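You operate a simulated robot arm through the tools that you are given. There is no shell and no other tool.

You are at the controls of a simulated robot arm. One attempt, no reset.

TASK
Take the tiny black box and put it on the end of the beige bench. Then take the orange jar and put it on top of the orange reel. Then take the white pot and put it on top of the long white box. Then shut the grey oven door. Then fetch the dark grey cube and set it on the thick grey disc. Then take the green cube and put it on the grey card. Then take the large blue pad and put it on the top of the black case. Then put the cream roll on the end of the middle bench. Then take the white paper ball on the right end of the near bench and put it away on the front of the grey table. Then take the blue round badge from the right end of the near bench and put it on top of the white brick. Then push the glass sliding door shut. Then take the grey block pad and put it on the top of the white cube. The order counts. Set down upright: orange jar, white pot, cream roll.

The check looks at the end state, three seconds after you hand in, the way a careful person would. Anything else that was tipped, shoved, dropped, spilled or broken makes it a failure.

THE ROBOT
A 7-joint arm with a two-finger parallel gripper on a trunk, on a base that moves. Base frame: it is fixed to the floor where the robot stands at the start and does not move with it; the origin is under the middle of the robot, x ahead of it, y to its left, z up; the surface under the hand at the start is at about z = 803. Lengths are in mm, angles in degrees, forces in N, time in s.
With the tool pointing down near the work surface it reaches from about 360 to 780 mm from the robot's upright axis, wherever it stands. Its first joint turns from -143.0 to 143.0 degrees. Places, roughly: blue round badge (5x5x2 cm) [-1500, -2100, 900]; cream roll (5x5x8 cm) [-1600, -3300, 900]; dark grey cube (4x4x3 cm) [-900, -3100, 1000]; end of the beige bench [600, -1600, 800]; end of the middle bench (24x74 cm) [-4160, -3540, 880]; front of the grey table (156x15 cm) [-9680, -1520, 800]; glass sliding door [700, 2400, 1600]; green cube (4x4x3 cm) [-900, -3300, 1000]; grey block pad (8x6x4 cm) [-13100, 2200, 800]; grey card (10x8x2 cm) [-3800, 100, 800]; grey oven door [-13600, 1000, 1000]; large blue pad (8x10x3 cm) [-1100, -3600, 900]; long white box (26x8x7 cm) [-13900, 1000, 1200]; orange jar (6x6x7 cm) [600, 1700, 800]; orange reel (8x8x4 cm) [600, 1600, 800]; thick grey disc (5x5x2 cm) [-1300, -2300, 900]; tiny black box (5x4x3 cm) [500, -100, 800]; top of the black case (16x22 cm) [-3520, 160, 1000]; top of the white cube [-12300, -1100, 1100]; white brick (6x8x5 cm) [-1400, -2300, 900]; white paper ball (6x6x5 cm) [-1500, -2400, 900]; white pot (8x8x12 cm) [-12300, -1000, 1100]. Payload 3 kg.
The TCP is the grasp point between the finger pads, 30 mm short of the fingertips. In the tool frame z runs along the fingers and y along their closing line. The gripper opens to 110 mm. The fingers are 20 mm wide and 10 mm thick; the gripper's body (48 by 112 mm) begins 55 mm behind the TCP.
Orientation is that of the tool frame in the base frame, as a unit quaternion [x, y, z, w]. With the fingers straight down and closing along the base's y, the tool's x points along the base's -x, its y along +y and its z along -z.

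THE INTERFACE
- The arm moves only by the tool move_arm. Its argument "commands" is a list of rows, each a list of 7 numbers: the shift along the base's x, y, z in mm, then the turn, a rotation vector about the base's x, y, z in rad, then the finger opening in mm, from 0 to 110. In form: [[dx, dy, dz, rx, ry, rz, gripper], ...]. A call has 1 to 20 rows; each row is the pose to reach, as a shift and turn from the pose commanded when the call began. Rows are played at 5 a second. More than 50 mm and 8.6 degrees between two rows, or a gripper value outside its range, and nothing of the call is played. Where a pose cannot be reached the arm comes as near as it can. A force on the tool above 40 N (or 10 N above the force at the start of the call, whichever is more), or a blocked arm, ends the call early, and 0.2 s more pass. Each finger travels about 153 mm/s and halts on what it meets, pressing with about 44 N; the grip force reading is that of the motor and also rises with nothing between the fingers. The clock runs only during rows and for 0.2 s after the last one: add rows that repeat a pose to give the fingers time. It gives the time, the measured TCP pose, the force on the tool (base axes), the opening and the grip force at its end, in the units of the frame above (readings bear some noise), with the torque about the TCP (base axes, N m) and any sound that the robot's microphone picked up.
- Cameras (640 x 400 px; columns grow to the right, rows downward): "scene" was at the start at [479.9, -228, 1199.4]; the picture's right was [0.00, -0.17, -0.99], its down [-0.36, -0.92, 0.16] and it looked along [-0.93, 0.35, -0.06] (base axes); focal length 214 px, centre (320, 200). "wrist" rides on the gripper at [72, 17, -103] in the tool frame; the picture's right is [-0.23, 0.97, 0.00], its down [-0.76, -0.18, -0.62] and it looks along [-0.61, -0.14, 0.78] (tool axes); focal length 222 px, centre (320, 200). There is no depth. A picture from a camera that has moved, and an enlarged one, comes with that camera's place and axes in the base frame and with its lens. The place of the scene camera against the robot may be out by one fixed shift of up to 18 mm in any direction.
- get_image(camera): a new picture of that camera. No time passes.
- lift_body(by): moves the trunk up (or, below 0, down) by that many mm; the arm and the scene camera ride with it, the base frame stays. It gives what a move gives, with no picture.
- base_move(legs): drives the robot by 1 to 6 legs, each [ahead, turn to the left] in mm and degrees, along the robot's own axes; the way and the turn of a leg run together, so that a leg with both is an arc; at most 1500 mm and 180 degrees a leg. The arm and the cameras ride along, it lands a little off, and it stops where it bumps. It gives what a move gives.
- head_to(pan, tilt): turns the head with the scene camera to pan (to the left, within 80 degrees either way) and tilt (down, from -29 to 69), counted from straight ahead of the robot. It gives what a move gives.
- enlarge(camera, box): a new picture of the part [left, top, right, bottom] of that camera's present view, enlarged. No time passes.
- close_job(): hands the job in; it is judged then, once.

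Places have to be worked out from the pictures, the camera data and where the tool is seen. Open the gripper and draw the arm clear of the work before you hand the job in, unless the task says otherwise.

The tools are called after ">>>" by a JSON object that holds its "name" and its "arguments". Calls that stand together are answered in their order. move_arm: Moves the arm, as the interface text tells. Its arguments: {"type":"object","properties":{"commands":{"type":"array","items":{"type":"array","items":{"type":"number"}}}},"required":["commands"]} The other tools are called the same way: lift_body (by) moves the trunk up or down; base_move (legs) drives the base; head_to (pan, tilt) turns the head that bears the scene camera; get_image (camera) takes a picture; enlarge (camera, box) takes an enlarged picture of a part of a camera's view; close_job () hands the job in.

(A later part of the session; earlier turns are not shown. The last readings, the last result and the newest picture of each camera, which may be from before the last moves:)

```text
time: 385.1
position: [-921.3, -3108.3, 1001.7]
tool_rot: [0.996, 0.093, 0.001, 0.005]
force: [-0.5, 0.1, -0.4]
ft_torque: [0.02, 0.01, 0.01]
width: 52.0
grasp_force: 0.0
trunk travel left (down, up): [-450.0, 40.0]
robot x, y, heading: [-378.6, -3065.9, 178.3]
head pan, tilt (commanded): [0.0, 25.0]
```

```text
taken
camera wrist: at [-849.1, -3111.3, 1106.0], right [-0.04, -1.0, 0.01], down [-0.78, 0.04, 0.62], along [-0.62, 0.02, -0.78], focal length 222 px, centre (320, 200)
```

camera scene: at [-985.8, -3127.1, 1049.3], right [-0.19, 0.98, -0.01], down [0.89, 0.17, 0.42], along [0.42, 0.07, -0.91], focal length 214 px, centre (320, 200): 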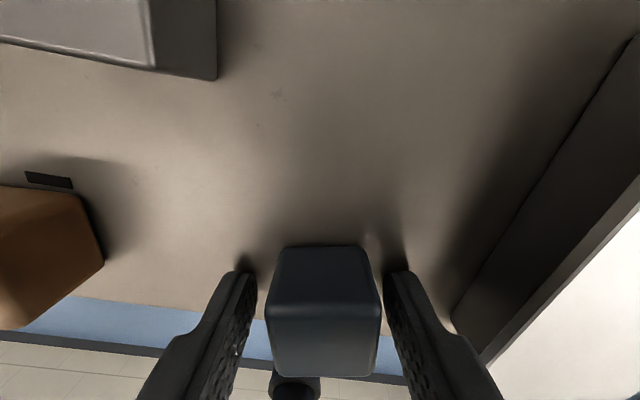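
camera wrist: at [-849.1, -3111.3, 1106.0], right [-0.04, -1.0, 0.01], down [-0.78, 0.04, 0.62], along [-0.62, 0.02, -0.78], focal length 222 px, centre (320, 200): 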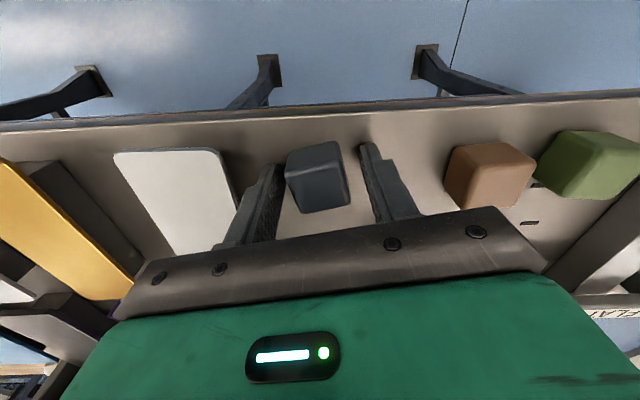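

The cube is between the pads. I close and lift straight up.

>>> {"name": "move_arm", "arguments": {"commands": [[0, 0, 0, 0, 0, 0, 40], [0, 0, 0, 0, 0, 0, 28], [0, 0, 0, 0, 0, 0, 22], [0, 0, 0, 0, 0, 0, 22], [0, 0, 0, 0, 0, 0, 22]]}}

>>> {"name": "move_arm", "arguments": {"commands": [[0, 0, 20, 0, 0, 0, 22], [0, 0, 60, 0, 0, 0, 22], [0, 0, 105, 0, 0, 0, 22], [0, 0, 150, 0, 0, 0, 22], [10, 0, 195, 0, 0, 0, 22], [30, 0, 230, 0, 0, 0, 22]]}}

>>> {"name": "get_image", "arguments": {"camera": "wrist"}}

>>> {"name": "get_image", "arguments": {"camera": "scene"}}

```text
time: 386.3
position: [-922.8, -3108.3, 1003.2]
tool_rot: [0.996, 0.094, 0.0, 0.005]
force: [-0.2, -0.3, 2.4]
ft_torque: [0.05, 0.05, -0.03]
width: 32.8
grasp_force: 44.1
trunk travel left (down, up): [-450.0, 40.0]
robot x, y, heading: [-375.0, -3067.1, 178.4]
head pan, tilt (commanded): [0.0, 25.0]
```

```text
time: 387.7
position: [-893.5, -3107.1, 1230.8]
tool_rot: [0.996, 0.093, 0.002, 0.005]
force: [-0.2, 0.3, -0.9]
ft_torque: [-0.01, 0.02, -0.02]
width: 33.1
grasp_force: 43.9
trunk travel left (down, up): [-450.0, 40.0]
robot x, y, heading: [-378.8, -3065.9, 178.4]
head pan, tilt (commanded): [0.0, 25.0]
```

```text
taken
camera wrist: at [-820.6, -3110.9, 1334.9], right [-0.04, -1.0, 0.01], down [-0.78, 0.04, 0.62], along [-0.62, 0.02, -0.78], focal length 222 px, centre (320, 200)
```

wrist: 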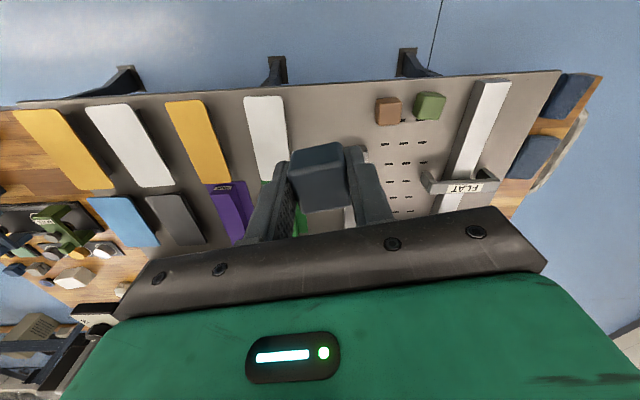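

```text
taken
camera scene: at [-957.3, -3126.7, 1278.2], right [-0.19, 0.98, -0.01], down [0.89, 0.17, 0.42], along [0.42, 0.07, -0.91], focal length 214 px, centre (320, 200)
```

scene: 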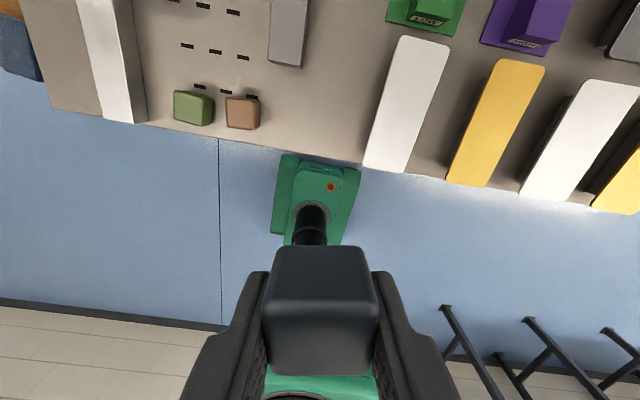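

Cube held at 33 mm. The grey disc is at ≈[-1322,-2304]; I drive north along the aisle, face the bench again and move in.

>>> {"name": "base_move", "arguments": {"legs": [[0, -90], [755, 0], [0, 90]]}}

>>> {"name": "get_image", "arguments": {"camera": "wrist"}}

```text
time: 399.7
position: [-869.0, -2323.0, 1229.5]
tool_rot: [0.996, 0.087, 0.001, 0.005]
force: [0.7, -0.2, -0.1]
ft_torque: [-0.04, 0.06, 0.01]
width: 33.2
grasp_force: 44.2
trunk travel left (down, up): [-450.0, 40.0]
robot x, y, heading: [-347.6, -2253.5, 177.5]
head pan, tilt (commanded): [0.0, 25.0]
```

```text
taken
camera wrist: at [-796.4, -2327.4, 1334.1], right [-0.05, -1.0, 0.01], down [-0.78, 0.05, 0.62], along [-0.62, 0.03, -0.78], focal length 222 px, centre (320, 200)
```

wrist: 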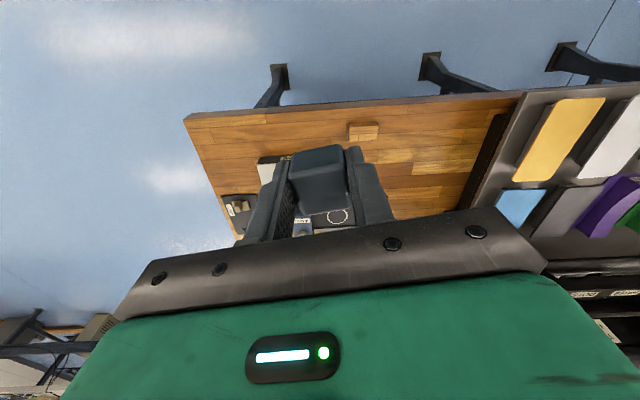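

I drive 245 mm forward and look down at the disc area.

>>> {"name": "base_move", "arguments": {"legs": [[245, 0]]}}

>>> {"name": "head_to", "arguments": {"pan": 0, "tilt": 0}}

>>> {"name": "get_image", "arguments": {"camera": "scene"}}

>>> {"name": "get_image", "arguments": {"camera": "wrist"}}

```text
time: 401.5
position: [-1111.4, -2314.1, 1230.3]
tool_rot: [0.996, 0.089, 0.001, 0.004]
force: [0.9, -0.6, -0.5]
ft_torque: [0.0, 0.05, 0.0]
width: 32.8
grasp_force: 44.5
trunk travel left (down, up): [-450.0, 40.0]
robot x, y, heading: [-593.3, -2243.2, 177.7]
head pan, tilt (commanded): [0.0, 25.0]
```

```text
time: 402.4
position: [-1111.3, -2313.3, 1229.7]
tool_rot: [0.996, 0.089, 0.001, 0.005]
force: [0.4, -0.1, -0.7]
ft_torque: [-0.01, 0.01, 0.04]
width: 33.0
grasp_force: 43.9
trunk travel left (down, up): [-450.0, 40.0]
robot x, y, heading: [-597.5, -2241.1, 177.6]
head pan, tilt (commanded): [0.0, 0.0]
```

```text
taken
camera scene: at [-1215.3, -2340.0, 1280.3], right [-0.18, 0.98, -0.01], down [0.98, 0.18, 0.0], along [0.0, -0.01, -1.0], focal length 214 px, centre (320, 200)
```

scene: 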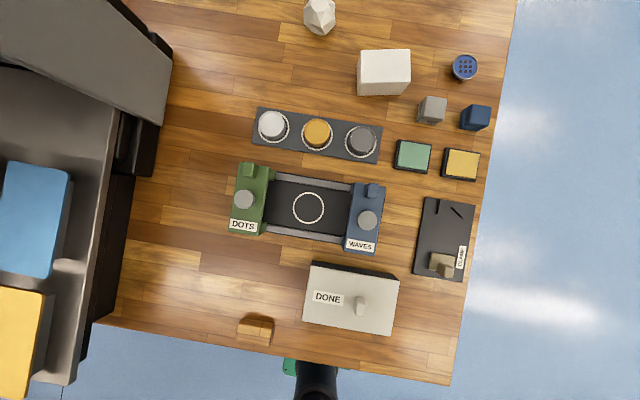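

```text
taken
camera wrist: at [-1038.8, -2318.3, 1335.1], right [-0.05, -1.0, 0.01], down [-0.78, 0.05, 0.62], along [-0.62, 0.02, -0.78], focal length 222 px, centre (320, 200)
```

wrist: 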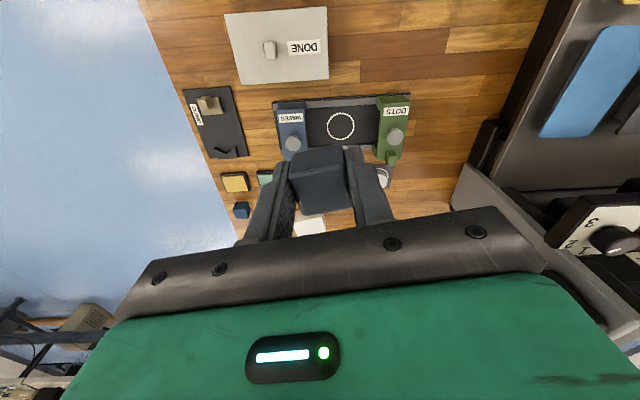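

The overhead view shows the three discs; the grey one at about [-1332,-2287]. I zoom to measure it.

>>> {"name": "enlarge", "arguments": {"camera": "scene", "box": [300, 90, 440, 190]}}

```text
4.00 times, centred on (370, 140) of scene
camera zoom: at [-1215.3, -2340.0, 1280.3], right [-0.18, 0.98, -0.01], down [0.98, 0.18, 0.0], along [0.0, -0.01, -1.0], focal length 858 px, centre (120, 440)
```

zoom: 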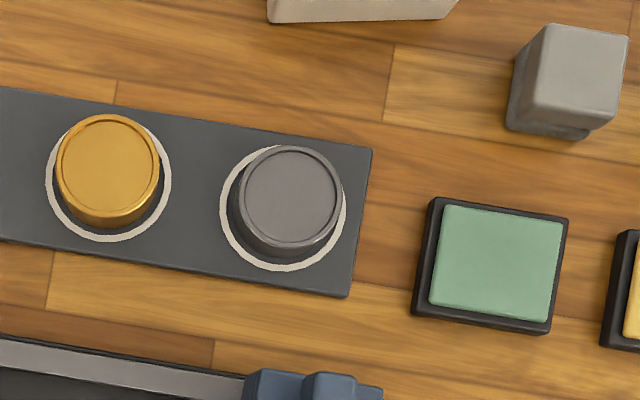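

The disc is ~44 mm wide, top centre ≈[-1335,-2285]. To keep good reach I lower the trunk 150 mm, then carry the cube over the disc.

>>> {"name": "lift_body", "arguments": {"by": -150}}

>>> {"name": "move_arm", "arguments": {"commands": [[-40, 5, 0, 0, 0, 0, 22], [-80, 10, 0, 0, 0, 0, 22], [-120, 15, 0, 0, 0, 0, 22], [-160, 20, 0, 0, 0, 0, 22], [-200, 25, 0, 0, 0, 0, 22], [-224, 28, 0, 0, 0, 0, 22], [-224, 28, 0, 0, 0, 0, 22]]}}

>>> {"name": "head_to", "arguments": {"pan": 0, "tilt": 30}}

>>> {"name": "get_image", "arguments": {"camera": "scene"}}

>>> {"name": "get_image", "arguments": {"camera": "wrist"}}

```text
time: 404.2
position: [-1111.3, -2314.0, 1081.5]
tool_rot: [0.996, 0.089, 0.001, 0.005]
force: [-0.4, 0.2, 0.6]
ft_torque: [-0.01, -0.01, 0.02]
width: 32.9
grasp_force: 43.8
trunk travel left (down, up): [-300.0, 190.0]
robot x, y, heading: [-596.2, -2237.2, 177.5]
head pan, tilt (commanded): [0.0, 0.0]
```

```text
time: 405.8
position: [-1334.6, -2286.5, 1081.3]
tool_rot: [0.996, 0.089, 0.002, 0.005]
force: [-0.2, -0.3, -0.9]
ft_torque: [-0.02, 0.0, -0.01]
width: 33.2
grasp_force: 44.1
trunk travel left (down, up): [-300.0, 190.0]
robot x, y, heading: [-595.0, -2241.7, 177.5]
head pan, tilt (commanded): [0.0, 0.0]
```

```text
time: 406.7
position: [-1335.1, -2286.5, 1081.3]
tool_rot: [0.996, 0.089, 0.002, 0.005]
force: [0.0, 0.1, -0.2]
ft_torque: [-0.01, 0.02, 0.0]
width: 32.8
grasp_force: 44.0
trunk travel left (down, up): [-300.0, 190.0]
robot x, y, heading: [-597.8, -2240.1, 177.7]
head pan, tilt (commanded): [0.0, 30.0]
```

```text
taken
camera scene: at [-1391.2, -2303.6, 1131.1], right [-0.18, 0.98, -0.01], down [0.85, 0.16, 0.5], along [0.49, 0.08, -0.87], focal length 214 px, centre (320, 200)
```

scene: 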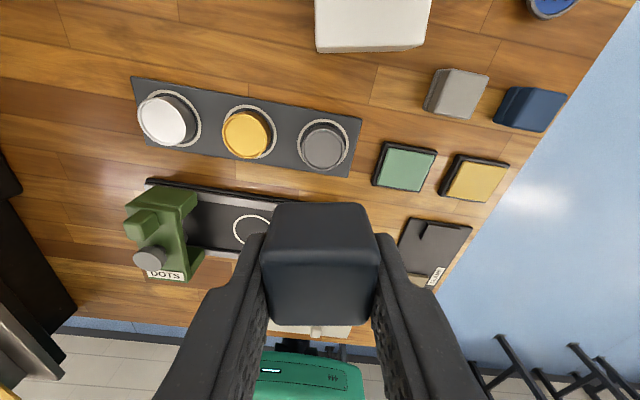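

```text
taken
camera wrist: at [-1262.2, -2290.4, 1186.3], right [-0.05, -1.0, 0.01], down [-0.78, 0.05, 0.62], along [-0.62, 0.02, -0.78], focal length 222 px, centre (320, 200)
```

wrist: 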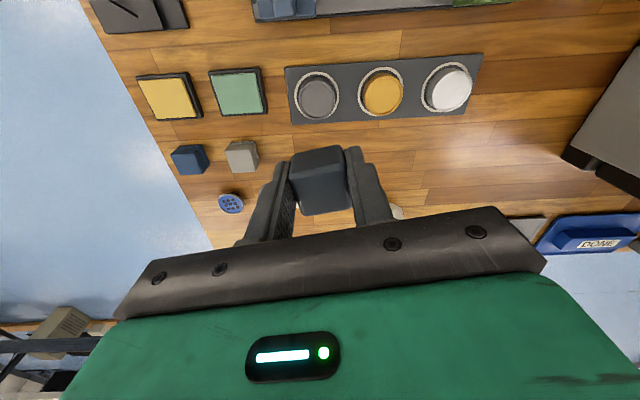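

Disc top centre triangulates to ≈[-1333.5,-2286,895], right under the cube. I descend to 15 mm above, then creep to contact.

>>> {"name": "move_arm", "arguments": {"commands": [[1, 0.5, -40, 0, 0, 0, 22], [1, 0.5, -80, 0, 0, 0, 22], [1, 0.5, -115, 0, 0, 0, 22], [1, 0.5, -135, 0, 0, 0, 22], [1, 0.5, -135, 0, 0, 0, 22]]}}

>>> {"name": "get_image", "arguments": {"camera": "scene"}}

>>> {"name": "get_image", "arguments": {"camera": "wrist"}}

```text
time: 407.9
position: [-1335.4, -2286.7, 945.3]
tool_rot: [0.996, 0.088, 0.001, 0.004]
force: [0.6, -0.2, -0.1]
ft_torque: [0.01, 0.0, 0.01]
width: 33.1
grasp_force: 44.6
trunk travel left (down, up): [-300.0, 190.0]
robot x, y, heading: [-593.4, -2238.1, 177.8]
head pan, tilt (commanded): [0.0, 30.0]
```

```text
taken
camera scene: at [-1391.5, -2303.8, 994.7], right [-0.18, 0.98, -0.01], down [0.85, 0.16, 0.5], along [0.49, 0.08, -0.87], focal length 214 px, centre (320, 200)
```

scene: 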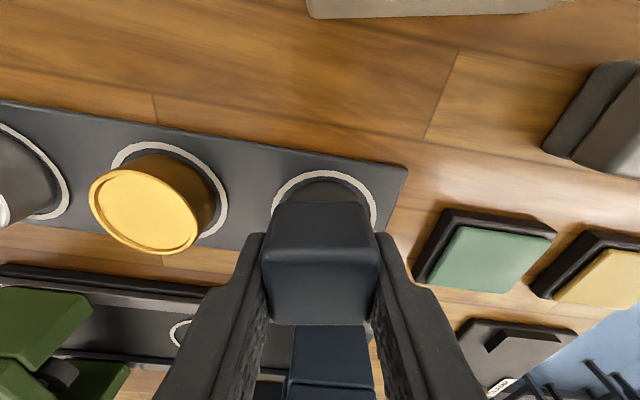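

```text
taken
camera wrist: at [-1262.6, -2290.7, 1049.7], right [-0.05, -1.0, 0.01], down [-0.78, 0.05, 0.62], along [-0.62, 0.02, -0.78], focal length 222 px, centre (320, 200)
```

wrist: 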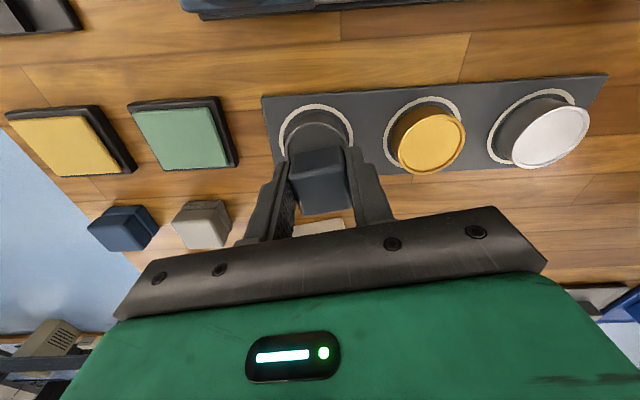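

Aligned within ~2 mm; I nudge +1.5 mm in x and y and creep down to contact.

>>> {"name": "move_arm", "arguments": {"commands": [[1.5, 1.5, -4, 0, 0, 0, 22], [1.5, 1.5, -8, 0, 0, 0, 22], [1.5, 1.5, -10, 0, 0, 0, 22], [1.5, 1.5, -10, 0, 0, 0, 22]]}}

```text
time: 409.0
position: [-1334.3, -2284.8, 940.1]
tool_rot: [0.996, 0.09, -0.002, 0.004]
force: [0.2, -0.6, 15.1]
ft_torque: [0.11, -0.09, 0.0]
width: 33.1
grasp_force: 43.7
trunk travel left (down, up): [-300.0, 190.0]
robot x, y, heading: [-593.8, -2239.6, 177.8]
head pan, tilt (commanded): [0.0, 30.0]
stopped in row 4: the force on the tool passed its limit at 41 N (the readings are from after the stop); the commanded pose is now the measured one
```

Contact reached (41 N stop). I look before releasing.

>>> {"name": "get_image", "arguments": {"camera": "wrist"}}

>>> {"name": "enlarge", "arguments": {"camera": "wrist", "box": [250, 90, 400, 230]}}

>>> {"name": "enlarge", "arguments": {"camera": "scene", "box": [230, 140, 410, 340]}}

```text
taken
camera wrist: at [-1260.7, -2288.9, 1043.9], right [-0.05, -1.0, 0.01], down [-0.78, 0.05, 0.63], along [-0.63, 0.02, -0.78], focal length 222 px, centre (320, 200)
```

wrist: 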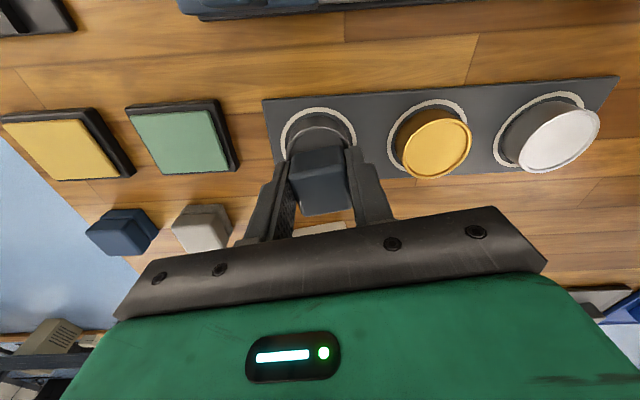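

```text
2.86 times, centred on (325, 160) of wrist
camera zoom: at [-1260.7, -2288.9, 1043.9], right [-0.05, -1.0, 0.01], down [-0.78, 0.05, 0.63], along [-0.63, 0.02, -0.78], focal length 635 px, centre (306, 314)
```

zoom: 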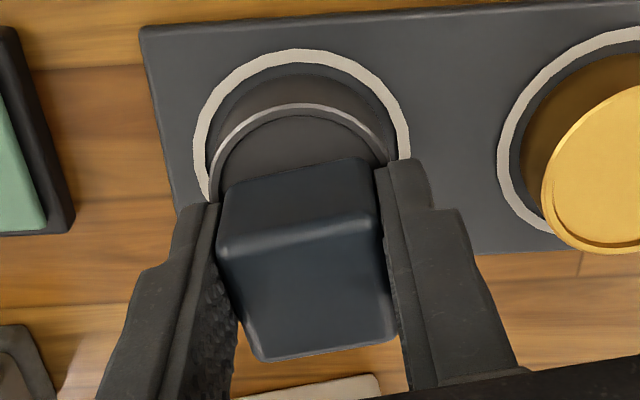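

```text
2.00 times, centred on (320, 240) of scene
camera zoom: at [-1390.2, -2302.1, 990.1], right [-0.18, 0.98, -0.01], down [0.85, 0.16, 0.49], along [0.49, 0.08, -0.87], focal length 429 px, centre (320, 120)
```

zoom: 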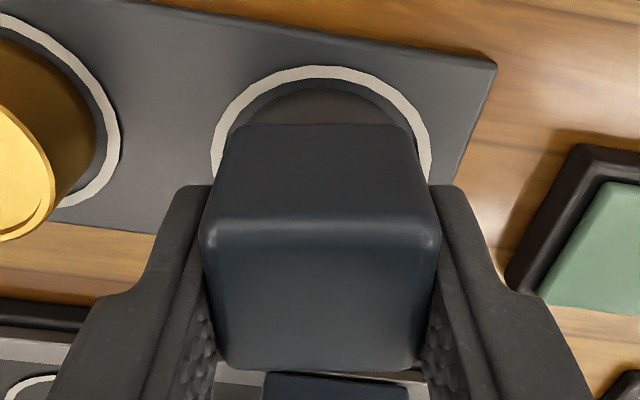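

Comparing both close-ups, the cube sits roughly 6 mm too far toward -x on the disc. I raise 4 mm, shift +6 mm in x and set down again.

>>> {"name": "move_arm", "arguments": {"commands": [[0, 0, 4, 0, 0, 0, 22], [3, 0, 5, 0, 0, 0, 22], [6, 0, 5, 0, 0, 0, 22], [6, 0, 5, 0, 0, 0, 22]]}}

>>> {"name": "enlarge", "arguments": {"camera": "wrist", "box": [250, 90, 400, 230]}}

>>> {"name": "enlarge", "arguments": {"camera": "scene", "box": [230, 140, 410, 340]}}

```text
time: 410.0
position: [-1328.4, -2285.9, 942.1]
tool_rot: [0.996, 0.089, -0.001, 0.005]
force: [0.8, 0.1, -0.3]
ft_torque: [0.01, 0.0, -0.01]
width: 32.7
grasp_force: 43.7
trunk travel left (down, up): [-300.0, 190.0]
robot x, y, heading: [-594.3, -2241.3, 177.8]
head pan, tilt (commanded): [0.0, 30.0]
```

```text
2.86 times, centred on (325, 160) of wrist
camera zoom: at [-1255.0, -2288.9, 1046.9], right [-0.05, -1.0, 0.01], down [-0.78, 0.05, 0.62], along [-0.62, 0.02, -0.78], focal length 635 px, centre (306, 314)
```

zoom: 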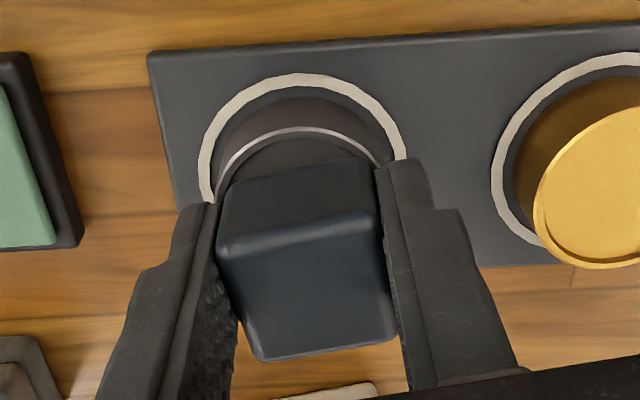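

```text
2.00 times, centred on (320, 240) of scene
camera zoom: at [-1384.2, -2302.1, 992.5], right [-0.18, 0.98, -0.01], down [0.85, 0.16, 0.5], along [0.49, 0.08, -0.87], focal length 429 px, centre (320, 120)
```

zoom: 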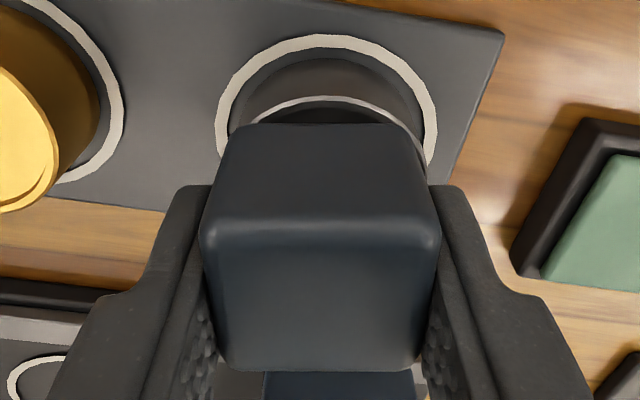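

Now the disc's rim is visible on both sides of the cube — nearly centred. I shift 2 mm more and lower gently.

>>> {"name": "move_arm", "arguments": {"commands": [[2, 0.5, -1, 0, 0, 0, 22], [2, 0.5, -2, 0, 0, 0, 22], [2, 0.5, -2, 0, 0, 0, 22]]}}

```text
time: 410.8
position: [-1328.3, -2283.7, 941.7]
tool_rot: [0.996, 0.088, -0.001, 0.005]
force: [-0.8, 0.1, -0.2]
ft_torque: [0.04, -0.01, 0.02]
width: 33.2
grasp_force: 44.0
trunk travel left (down, up): [-300.0, 190.0]
robot x, y, heading: [-592.1, -2243.7, 177.7]
head pan, tilt (commanded): [0.0, 30.0]
```

>>> {"name": "move_arm", "arguments": {"commands": [[0, 0, -1, 0, 0, 0, 22], [0, 0, -2, 0, 0, 0, 22], [0, 0, -2, 0, 0, 0, 22]]}}

```text
time: 411.6
position: [-1326.6, -2284.2, 939.6]
tool_rot: [0.996, 0.089, -0.001, 0.006]
force: [-0.5, 2.2, 9.0]
ft_torque: [0.19, 0.05, 0.02]
width: 33.1
grasp_force: 44.6
trunk travel left (down, up): [-300.0, 190.0]
robot x, y, heading: [-597.8, -2241.0, 177.5]
head pan, tilt (commanded): [0.0, 30.0]
```

Contact (9 N). I open the fingers slightly and look before rising.

>>> {"name": "move_arm", "arguments": {"commands": [[0, 0, 0, 0, 0, 0, 36], [0, 0, 0, 0, 0, 0, 42], [0, 0, 0, 0, 0, 0, 50], [0, 0, 0, 0, 0, 0, 50]]}}

>>> {"name": "get_image", "arguments": {"camera": "wrist"}}

>>> {"name": "get_image", "arguments": {"camera": "scene"}}

```text
time: 412.6
position: [-1326.0, -2283.1, 939.3]
tool_rot: [0.996, 0.089, -0.003, 0.006]
force: [-1.0, -2.2, 11.9]
ft_torque: [0.23, 0.07, 0.0]
width: 49.4
grasp_force: 0.1
trunk travel left (down, up): [-300.0, 190.0]
robot x, y, heading: [-592.8, -2243.9, 177.5]
head pan, tilt (commanded): [0.0, 30.0]
```

```text
taken
camera wrist: at [-1253.0, -2288.5, 1044.1], right [-0.05, -1.0, 0.01], down [-0.78, 0.05, 0.62], along [-0.62, 0.02, -0.78], focal length 222 px, centre (320, 200)
```

wrist: 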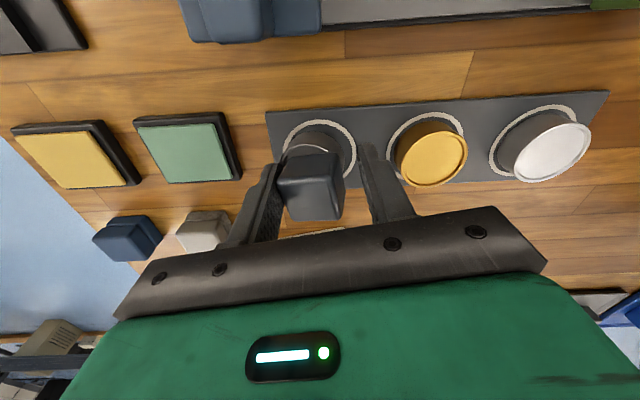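

```text
taken
camera scene: at [-1382.4, -2301.7, 989.9], right [-0.18, 0.98, -0.01], down [0.85, 0.16, 0.5], along [0.49, 0.08, -0.87], focal length 214 px, centre (320, 200)
```

scene: 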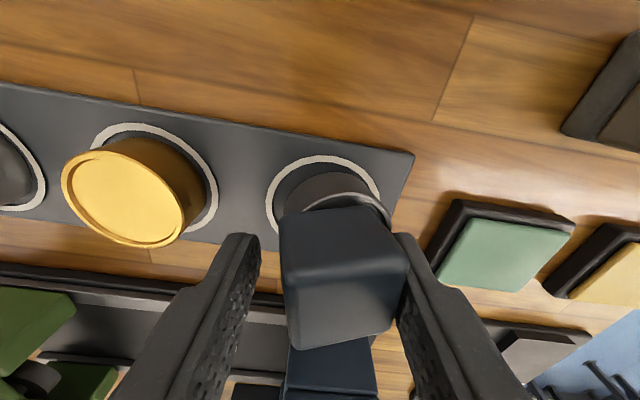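

The cube seems to have shifted toward the +y finger, and some force remains. I zoom in to understand.

>>> {"name": "enlarge", "arguments": {"camera": "wrist", "box": [240, 90, 400, 240]}}

>>> {"name": "enlarge", "arguments": {"camera": "scene", "box": [220, 130, 440, 380]}}

```text
2.67 times, centred on (320, 165) of wrist
camera zoom: at [-1253.0, -2288.5, 1044.1], right [-0.05, -1.0, 0.01], down [-0.78, 0.05, 0.62], along [-0.62, 0.02, -0.78], focal length 592 px, centre (320, 293)
```

zoom: 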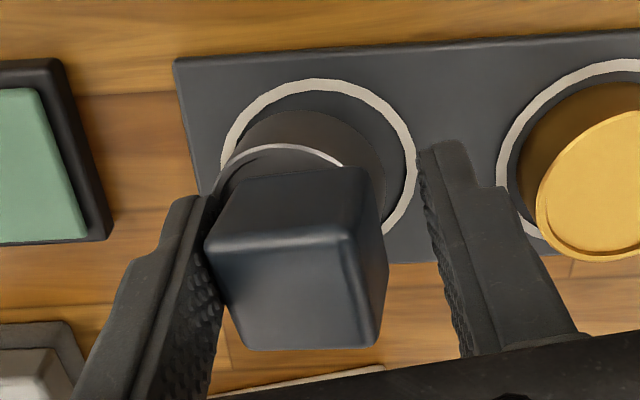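

```text
1.60 times, centred on (330, 255) of scene
camera zoom: at [-1382.4, -2301.7, 989.9], right [-0.18, 0.98, -0.01], down [0.85, 0.16, 0.5], along [0.49, 0.08, -0.87], focal length 343 px, centre (304, 112)
```

zoom: 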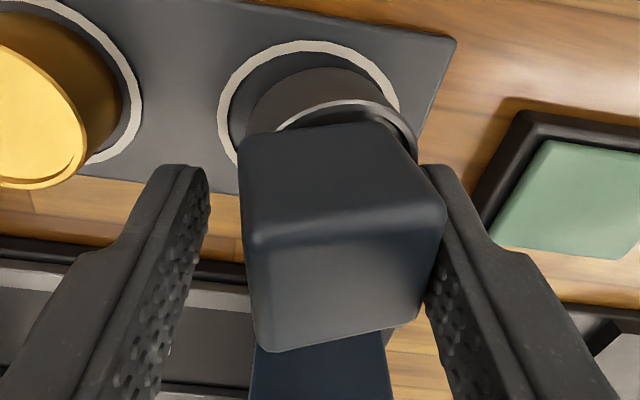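

I think the +y fingertip is pressing on the disc's rim and tilting it. I raise in small steps to let disc and cube settle flat.

>>> {"name": "move_arm", "arguments": {"commands": [[0, 0, 1, 0, 0, 0, 50], [0, 0, 2, 0, 0, 0, 50], [0, 0, 3, 0, 0, 0, 50]]}}

>>> {"name": "enlarge", "arguments": {"camera": "wrist", "box": [240, 90, 400, 240]}}

>>> {"name": "enlarge", "arguments": {"camera": "scene", "box": [220, 130, 440, 380]}}

```text
time: 413.4
position: [-1327.0, -2284.7, 941.9]
tool_rot: [0.996, 0.089, 0.0, 0.006]
force: [0.2, 0.7, 0.1]
ft_torque: [0.03, 0.0, 0.01]
width: 49.9
grasp_force: 0.1
trunk travel left (down, up): [-300.0, 190.0]
robot x, y, heading: [-592.0, -2239.6, 177.7]
head pan, tilt (commanded): [0.0, 30.0]
```

```text
2.67 times, centred on (320, 165) of wrist
camera zoom: at [-1253.4, -2288.3, 1046.0], right [-0.05, -1.0, 0.01], down [-0.78, 0.05, 0.62], along [-0.62, 0.02, -0.78], focal length 592 px, centre (320, 293)
```

zoom: 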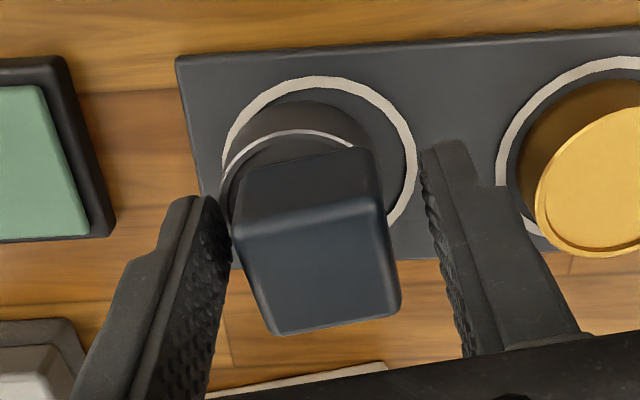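

```text
1.60 times, centred on (330, 255) of scene
camera zoom: at [-1382.6, -2301.5, 991.6], right [-0.18, 0.98, -0.01], down [0.85, 0.16, 0.5], along [0.49, 0.08, -0.87], focal length 343 px, centre (304, 112)
```

zoom: 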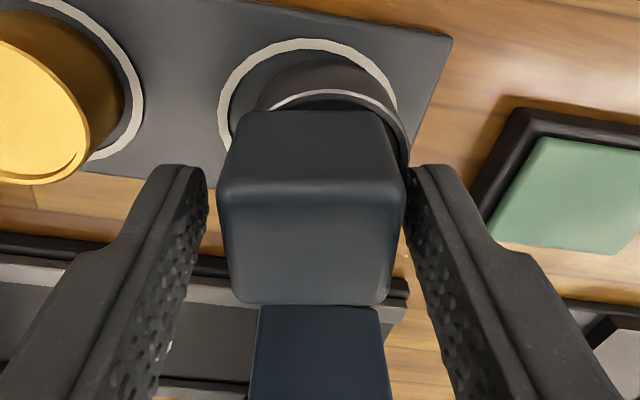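

Force is gone, and the cube sits flat on the disc. I open a little more while shifting +3 mm in y so neither finger rubs, then rise straight up.

>>> {"name": "move_arm", "arguments": {"commands": [[0, 1, 0, 0, 0, 0, 54], [0, 3, 0, 0, 0, 0, 58], [0, 3, 0, 0, 0, 0, 58], [0, 3, 10, 0, 0, 0, 58], [0, 3, 25, 0, 0, 0, 58], [0, 3, 50, 0, 0, 0, 58], [0, 3, 90, 0, 0, 0, 58], [0, 3, 130, 0, 0, 0, 58]]}}

>>> {"name": "get_image", "arguments": {"camera": "scene"}}

>>> {"name": "enlarge", "arguments": {"camera": "scene", "box": [240, 80, 420, 240]}}

>>> {"name": "enlarge", "arguments": {"camera": "wrist", "box": [220, 40, 420, 180]}}

```text
time: 415.2
position: [-1328.6, -2281.1, 1074.7]
tool_rot: [0.996, 0.088, -0.002, 0.005]
force: [0.7, 1.2, 0.3]
ft_torque: [-0.03, 0.03, 0.01]
width: 57.8
grasp_force: 0.1
trunk travel left (down, up): [-300.0, 190.0]
robot x, y, heading: [-594.1, -2239.8, 177.9]
head pan, tilt (commanded): [0.0, 30.0]
```

```text
taken
camera scene: at [-1383.8, -2297.6, 1125.6], right [-0.18, 0.98, -0.01], down [0.85, 0.16, 0.5], along [0.49, 0.08, -0.87], focal length 214 px, centre (320, 200)
```

scene: 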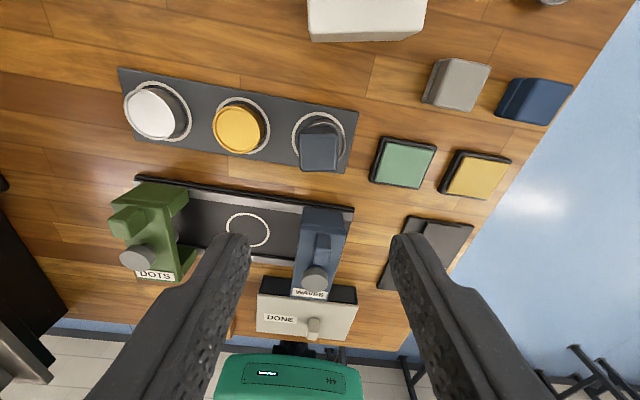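

```text
2.50 times, centred on (330, 160) of scene
camera zoom: at [-1383.8, -2297.6, 1125.6], right [-0.18, 0.98, -0.01], down [0.85, 0.16, 0.5], along [0.49, 0.08, -0.87], focal length 536 px, centre (295, 300)
```

zoom: 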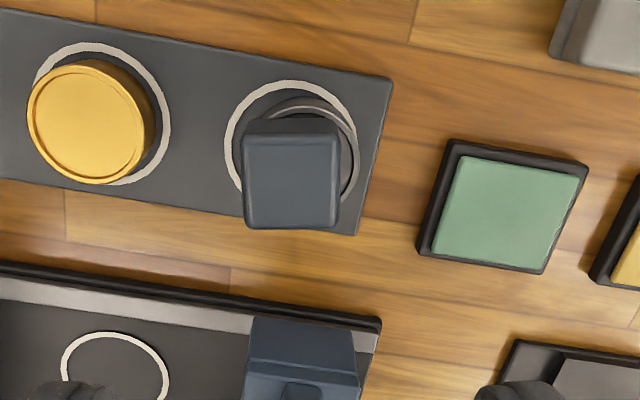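

```text
2.86 times, centred on (320, 110) of wrist
camera zoom: at [-1254.5, -2284.4, 1179.9], right [-0.05, -1.0, 0.01], down [-0.78, 0.05, 0.62], along [-0.62, 0.02, -0.78], focal length 635 px, centre (320, 457)
```

zoom: 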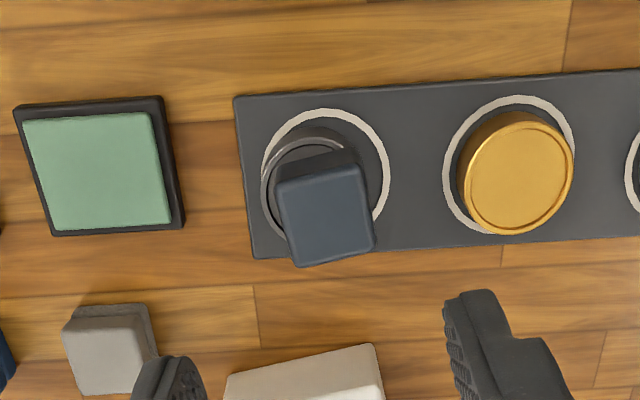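

The cube is on the disc; the disc slid ~6 mm within its ring. I zoom closer to verify both are flat.

>>> {"name": "enlarge", "arguments": {"camera": "wrist", "box": [290, 70, 350, 140]}}

>>> {"name": "enlarge", "arguments": {"camera": "scene", "box": [280, 100, 370, 180]}}

```text
5.71 times, centred on (320, 105) of wrist
camera zoom: at [-1254.5, -2284.4, 1179.9], right [-0.05, -1.0, 0.01], down [-0.78, 0.05, 0.62], along [-0.62, 0.02, -0.78], focal length 1269 px, centre (320, 743)
```

zoom: 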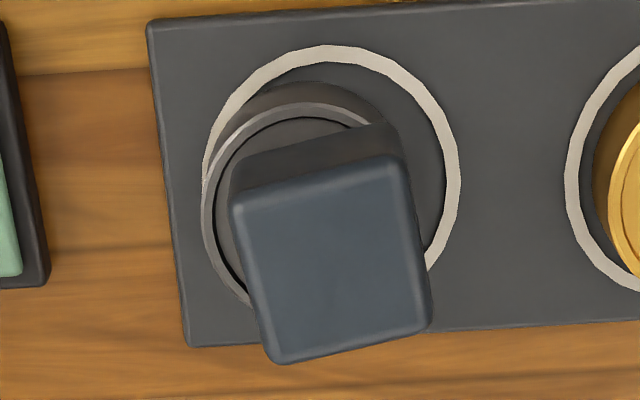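

```text
5.00 times, centred on (325, 140) of scene
camera zoom: at [-1383.8, -2297.6, 1125.6], right [-0.18, 0.98, -0.01], down [0.85, 0.16, 0.5], along [0.49, 0.08, -0.87], focal length 1072 px, centre (295, 500)
```

zoom: 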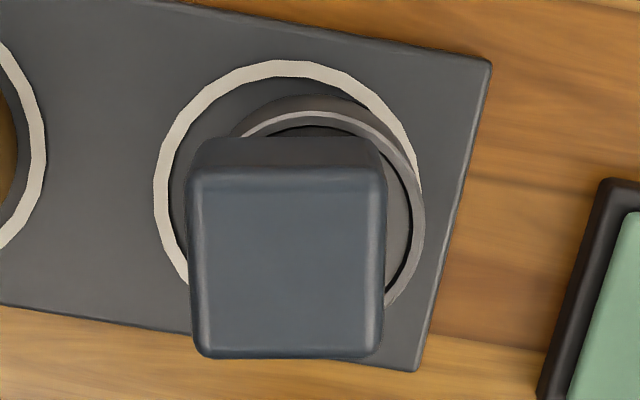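

Both are flat and stable (cube centre ~9 mm from the disc's centre). I leave it and withdraw the arm, then head back for the green cube.

>>> {"name": "move_arm", "arguments": {"commands": [[40, 0, 30, 0, 0, 0, 80], [80, 0, 55, 0, 0, 0, 100], [120, 0, 80, 0, 0, 0, 110], [160, 0, 105, 0, 0, 0, 110], [200, 0, 130, 0, 0, 0, 110], [230, -10, 155, 0, 0, 0, 110]]}}

>>> {"name": "base_move", "arguments": {"legs": [[-230, 0], [0, 90], [980, 0]]}}

>>> {"name": "base_move", "arguments": {"legs": [[0, -90]]}}

>>> {"name": "head_to", "arguments": {"pan": 0, "tilt": 15}}

>>> {"name": "get_image", "arguments": {"camera": "scene"}}

>>> {"name": "get_image", "arguments": {"camera": "wrist"}}

```text
time: 416.6
position: [-1095.4, -2291.1, 1227.6]
tool_rot: [0.996, 0.089, -0.001, 0.006]
force: [-0.5, 0.6, -0.1]
ft_torque: [-0.02, 0.0, -0.03]
width: 109.8
grasp_force: 0.0
trunk travel left (down, up): [-300.0, 190.0]
robot x, y, heading: [-593.9, -2242.3, 177.9]
head pan, tilt (commanded): [0.0, 30.0]
```

```text
time: 426.9
position: [-417.5, -3749.0, 1227.3]
tool_rot: [0.656, 0.754, 0.003, 0.005]
force: [0.0, -0.9, 0.1]
ft_torque: [0.0, 0.04, -0.03]
width: 110.0
grasp_force: 0.1
trunk travel left (down, up): [-300.0, 190.0]
robot x, y, heading: [-458.2, -3246.9, -94.9]
head pan, tilt (commanded): [0.0, 30.0]
```

```text
time: 431.3
position: [-954.9, -3284.3, 1228.2]
tool_rot: [0.998, 0.068, -0.001, 0.005]
force: [0.5, 0.0, -0.2]
ft_torque: [0.0, 0.02, 0.0]
width: 110.1
grasp_force: 0.0
trunk travel left (down, up): [-300.0, 190.0]
robot x, y, heading: [-455.9, -3302.4, 175.7]
head pan, tilt (commanded): [0.0, 30.0]
```

```text
time: 432.1
position: [-955.8, -3285.5, 1228.7]
tool_rot: [0.998, 0.069, -0.001, 0.006]
force: [0.1, -0.4, -0.2]
ft_torque: [0.02, -0.01, -0.02]
width: 110.0
grasp_force: 0.0
trunk travel left (down, up): [-300.0, 190.0]
robot x, y, heading: [-454.1, -3305.9, 175.8]
head pan, tilt (commanded): [0.0, 15.0]
```

```text
taken
camera scene: at [-1035.6, -3303.3, 1275.6], right [-0.14, 0.99, -0.01], down [0.96, 0.13, 0.26], along [0.25, 0.03, -0.97], focal length 214 px, centre (320, 200)
```

scene: 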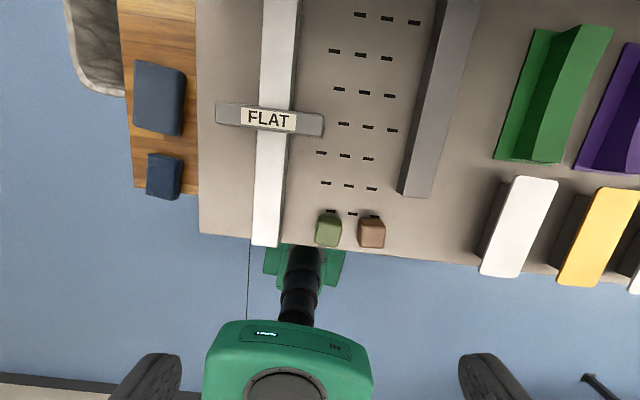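

```text
taken
camera wrist: at [-882.2, -3292.4, 1332.8], right [-0.09, -1.0, 0.01], down [-0.78, 0.08, 0.62], along [-0.62, 0.05, -0.78], focal length 222 px, centre (320, 200)
```

wrist: 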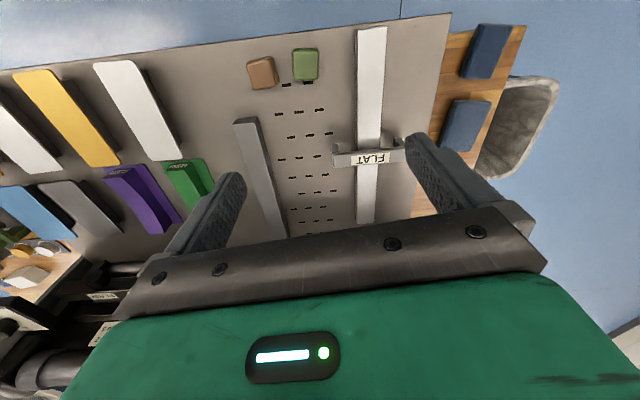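

I see the green cube next to the brown one near the ruler. I zoom both cameras on it.

>>> {"name": "enlarge", "arguments": {"camera": "scene", "box": [290, 190, 400, 260]}}

>>> {"name": "enlarge", "arguments": {"camera": "wrist", "box": [230, 30, 370, 110]}}

```text
5.71 times, centred on (345, 225) of scene
camera zoom: at [-1035.6, -3303.3, 1275.6], right [-0.14, 0.99, -0.01], down [0.96, 0.13, 0.26], along [0.25, 0.03, -0.97], focal length 1226 px, centre (177, 57)
```

zoom: 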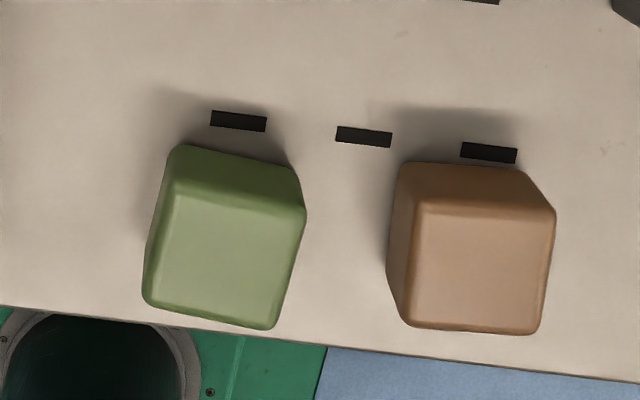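

```text
4.57 times, centred on (300, 70) of wrist
camera zoom: at [-882.2, -3292.4, 1332.8], right [-0.09, -1.0, 0.01], down [-0.78, 0.08, 0.62], along [-0.62, 0.05, -0.78], focal length 1015 px, centre (411, 794)
```

zoom: 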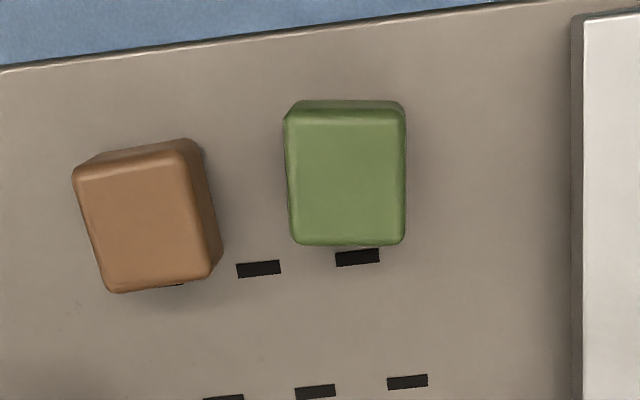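

Green cube top centre ≈[-924,-3272.5,995], turned ~-4°, with the brown cube only 20 mm beside it. I turn the hand ~+78° so the fingers close along x instead, and move above it.

>>> {"name": "move_arm", "arguments": {"commands": [[3, 1, -5, 0, 0, 0.136, 110], [6, 3, -10, 0, 0, 0.272, 110], [9, 4, -20, 0, 0, 0.408, 100], [12, 6, -30, 0, 0, 0.544, 90], [15, 7, -40, 0, 0, 0.68, 80], [18, 8, -55, 0, 0, 0.816, 70], [21, 9, -70, 0, 0, 0.952, 66], [24, 10, -85, 0, 0, 1.088, 66], [28, 11, -100, 0, 0, 1.224, 66], [32, 12.5, -120, 0, 0, 1.363, 66], [32, 12.5, -120, 0, 0, 1.363, 66]]}}

>>> {"name": "head_to", "arguments": {"pan": 0, "tilt": 30}}

>>> {"name": "get_image", "arguments": {"camera": "scene"}}

>>> {"name": "get_image", "arguments": {"camera": "wrist"}}

```text
time: 434.4
position: [-923.1, -3272.1, 1108.7]
tool_rot: [0.732, 0.682, 0.002, 0.005]
force: [-0.1, -0.3, -0.4]
ft_torque: [-0.02, 0.01, -0.01]
width: 65.9
grasp_force: 0.1
trunk travel left (down, up): [-300.0, 190.0]
robot x, y, heading: [-456.1, -3306.5, 175.7]
head pan, tilt (commanded): [0.0, 15.0]
```

```text
time: 435.2
position: [-922.8, -3271.7, 1108.6]
tool_rot: [0.732, 0.681, 0.002, 0.005]
force: [-0.6, -0.7, 0.2]
ft_torque: [-0.03, -0.05, 0.01]
width: 65.8
grasp_force: 0.0
trunk travel left (down, up): [-300.0, 190.0]
robot x, y, heading: [-453.5, -3301.3, 175.1]
head pan, tilt (commanded): [0.0, 30.0]
```

```text
taken
camera scene: at [-923.4, -3339.9, 1158.7], right [-1.0, 0.07, -0.01], down [0.06, 0.87, 0.5], along [0.04, 0.49, -0.87], focal length 214 px, centre (320, 200)
```

scene: 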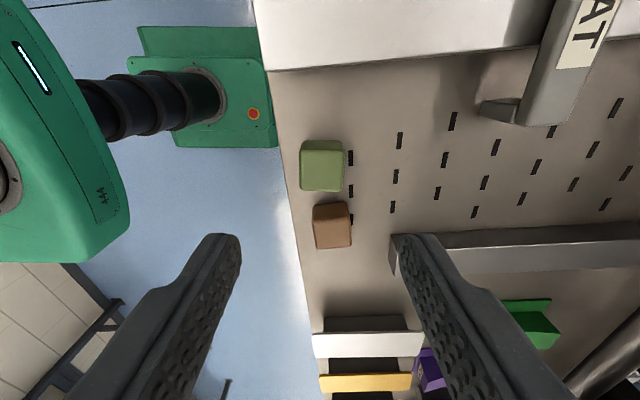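

```text
taken
camera wrist: at [-903.3, -3201.6, 1212.9], right [0.95, -0.3, 0.01], down [-0.24, -0.74, 0.62], along [-0.18, -0.6, -0.78], focal length 222 px, centre (320, 200)
```

wrist: 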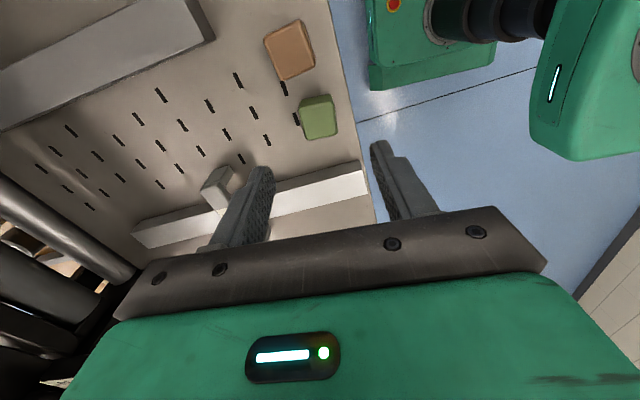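

I zoom in for a precise fix along the other axis before descending.

>>> {"name": "enlarge", "arguments": {"camera": "scene", "box": [280, 120, 380, 260]}}

>>> {"name": "enlarge", "arguments": {"camera": "wrist", "box": [240, 10, 380, 160]}}

```text
2.86 times, centred on (330, 190) of scene
camera zoom: at [-923.4, -3339.9, 1158.7], right [-1.0, 0.07, -0.01], down [0.06, 0.87, 0.5], along [0.04, 0.49, -0.87], focal length 613 px, centre (291, 229)
```

zoom: 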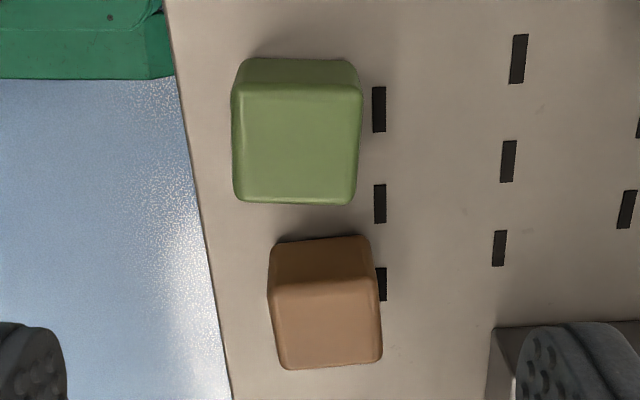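

```text
2.67 times, centred on (310, 85) of wrist
camera zoom: at [-903.3, -3201.6, 1212.9], right [0.95, -0.3, 0.01], down [-0.24, -0.74, 0.62], along [-0.18, -0.6, -0.78], focal length 592 px, centre (347, 507)
```

zoom: 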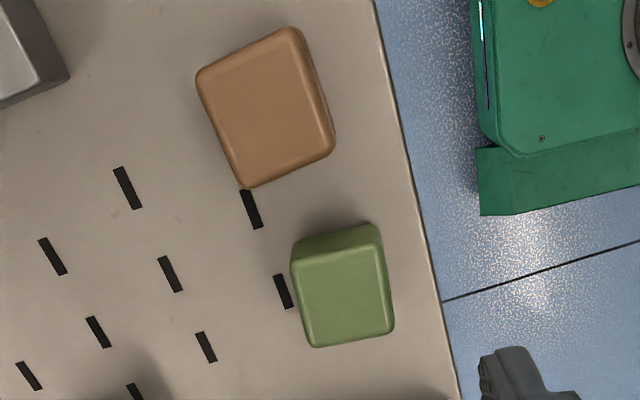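

Cube centre ≈[-925,-3273.5]. I shift slightly and descend to TCP z≈1006.

>>> {"name": "move_arm", "arguments": {"commands": [[-1.5, -1.5, -35, 0, 0, 0, 66], [-1.5, -1.5, -70, 0, 0, 0, 62], [-1.5, -1.5, -95, 0, 0, 0, 60], [-1.5, -1.5, -102.5, 0, 0, 0, 60], [-1.5, -1.5, -102.5, 0, 0, 0, 60]]}}

>>> {"name": "get_image", "arguments": {"camera": "scene"}}

>>> {"name": "get_image", "arguments": {"camera": "wrist"}}

```text
time: 436.4
position: [-924.9, -3271.6, 1005.2]
tool_rot: [0.732, 0.681, 0.002, 0.004]
force: [-0.5, 0.5, -1.1]
ft_torque: [0.02, -0.01, 0.0]
width: 59.9
grasp_force: 0.1
trunk travel left (down, up): [-300.0, 190.0]
robot x, y, heading: [-456.1, -3309.9, 175.3]
head pan, tilt (commanded): [0.0, 30.0]
```

```text
taken
camera scene: at [-924.4, -3340.6, 1055.1], right [-1.0, 0.07, -0.01], down [0.06, 0.87, 0.5], along [0.05, 0.49, -0.87], focal length 214 px, centre (320, 200)
```

scene: 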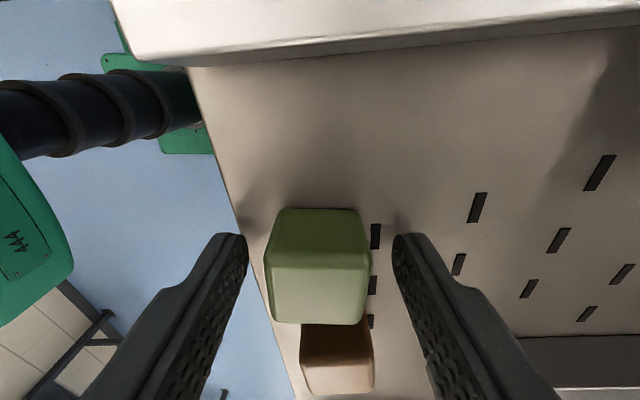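

```text
taken
camera wrist: at [-904.3, -3202.4, 1109.3], right [0.95, -0.3, 0.01], down [-0.24, -0.74, 0.62], along [-0.18, -0.6, -0.78], focal length 222 px, centre (320, 200)
```

wrist: 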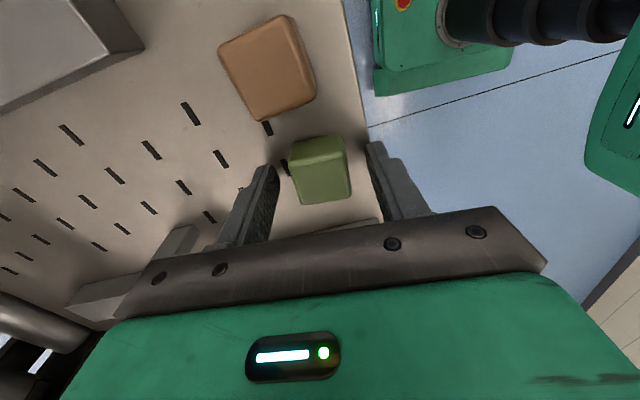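

Good straddle; I close and lift.

>>> {"name": "move_arm", "arguments": {"commands": [[0, 0, 0, 0, 0, 0, 44], [0, 0, 0, 0, 0, 0, 30], [0, 0, 0, 0, 0, 0, 22], [0, 0, 0, 0, 0, 0, 22], [0, 0, 0, 0, 0, 0, 22]]}}

>>> {"name": "move_arm", "arguments": {"commands": [[0, 0, 20, 0, 0, 0, 22], [0, 0, 60, 0, 0, 0, 22], [0, 0, 105, 0, 0, 0, 22], [0, 0, 150, 0, 0, 0, 22], [10, 0, 195, 0, 0, 0, 22], [20, 0, 235, 0, 0, 0, 22]]}}

>>> {"name": "get_image", "arguments": {"camera": "wrist"}}

>>> {"name": "get_image", "arguments": {"camera": "scene"}}

```text
time: 437.6
position: [-924.8, -3273.4, 1005.6]
tool_rot: [0.732, 0.681, 0.002, 0.004]
force: [0.8, -0.2, -0.1]
ft_torque: [-0.01, -0.03, 0.02]
width: 32.8
grasp_force: 44.6
trunk travel left (down, up): [-300.0, 190.0]
robot x, y, heading: [-451.6, -3302.2, 175.3]
head pan, tilt (commanded): [0.0, 30.0]
```

```text
time: 439.0
position: [-904.9, -3274.3, 1241.6]
tool_rot: [0.732, 0.681, 0.002, 0.006]
force: [-0.3, -0.4, 0.3]
ft_torque: [0.03, 0.0, -0.01]
width: 33.0
grasp_force: 43.8
trunk travel left (down, up): [-300.0, 190.0]
robot x, y, heading: [-456.0, -3301.0, 175.6]
head pan, tilt (commanded): [0.0, 30.0]
```

```text
taken
camera wrist: at [-885.1, -3203.2, 1345.0], right [0.95, -0.3, 0.01], down [-0.24, -0.74, 0.62], along [-0.18, -0.6, -0.78], focal length 222 px, centre (320, 200)
```

wrist: 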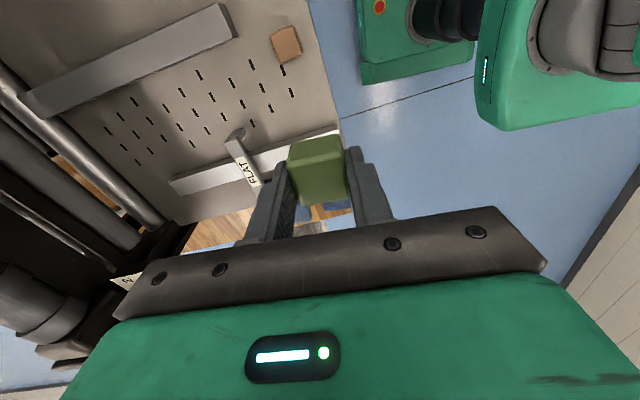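

```text
taken
camera scene: at [-905.3, -3341.4, 1290.8], right [-1.0, 0.07, -0.01], down [0.06, 0.87, 0.5], along [0.04, 0.49, -0.87], focal length 214 px, centre (320, 200)
```

scene: 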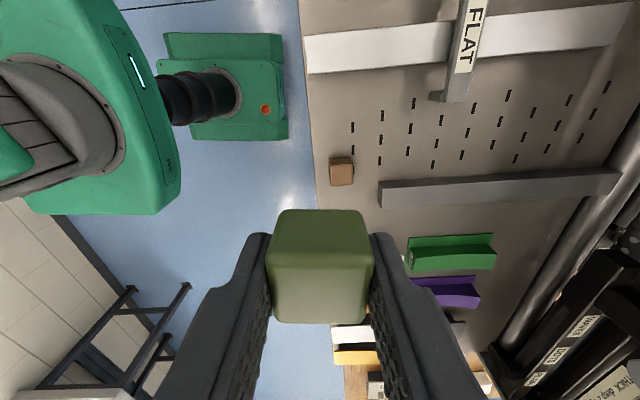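

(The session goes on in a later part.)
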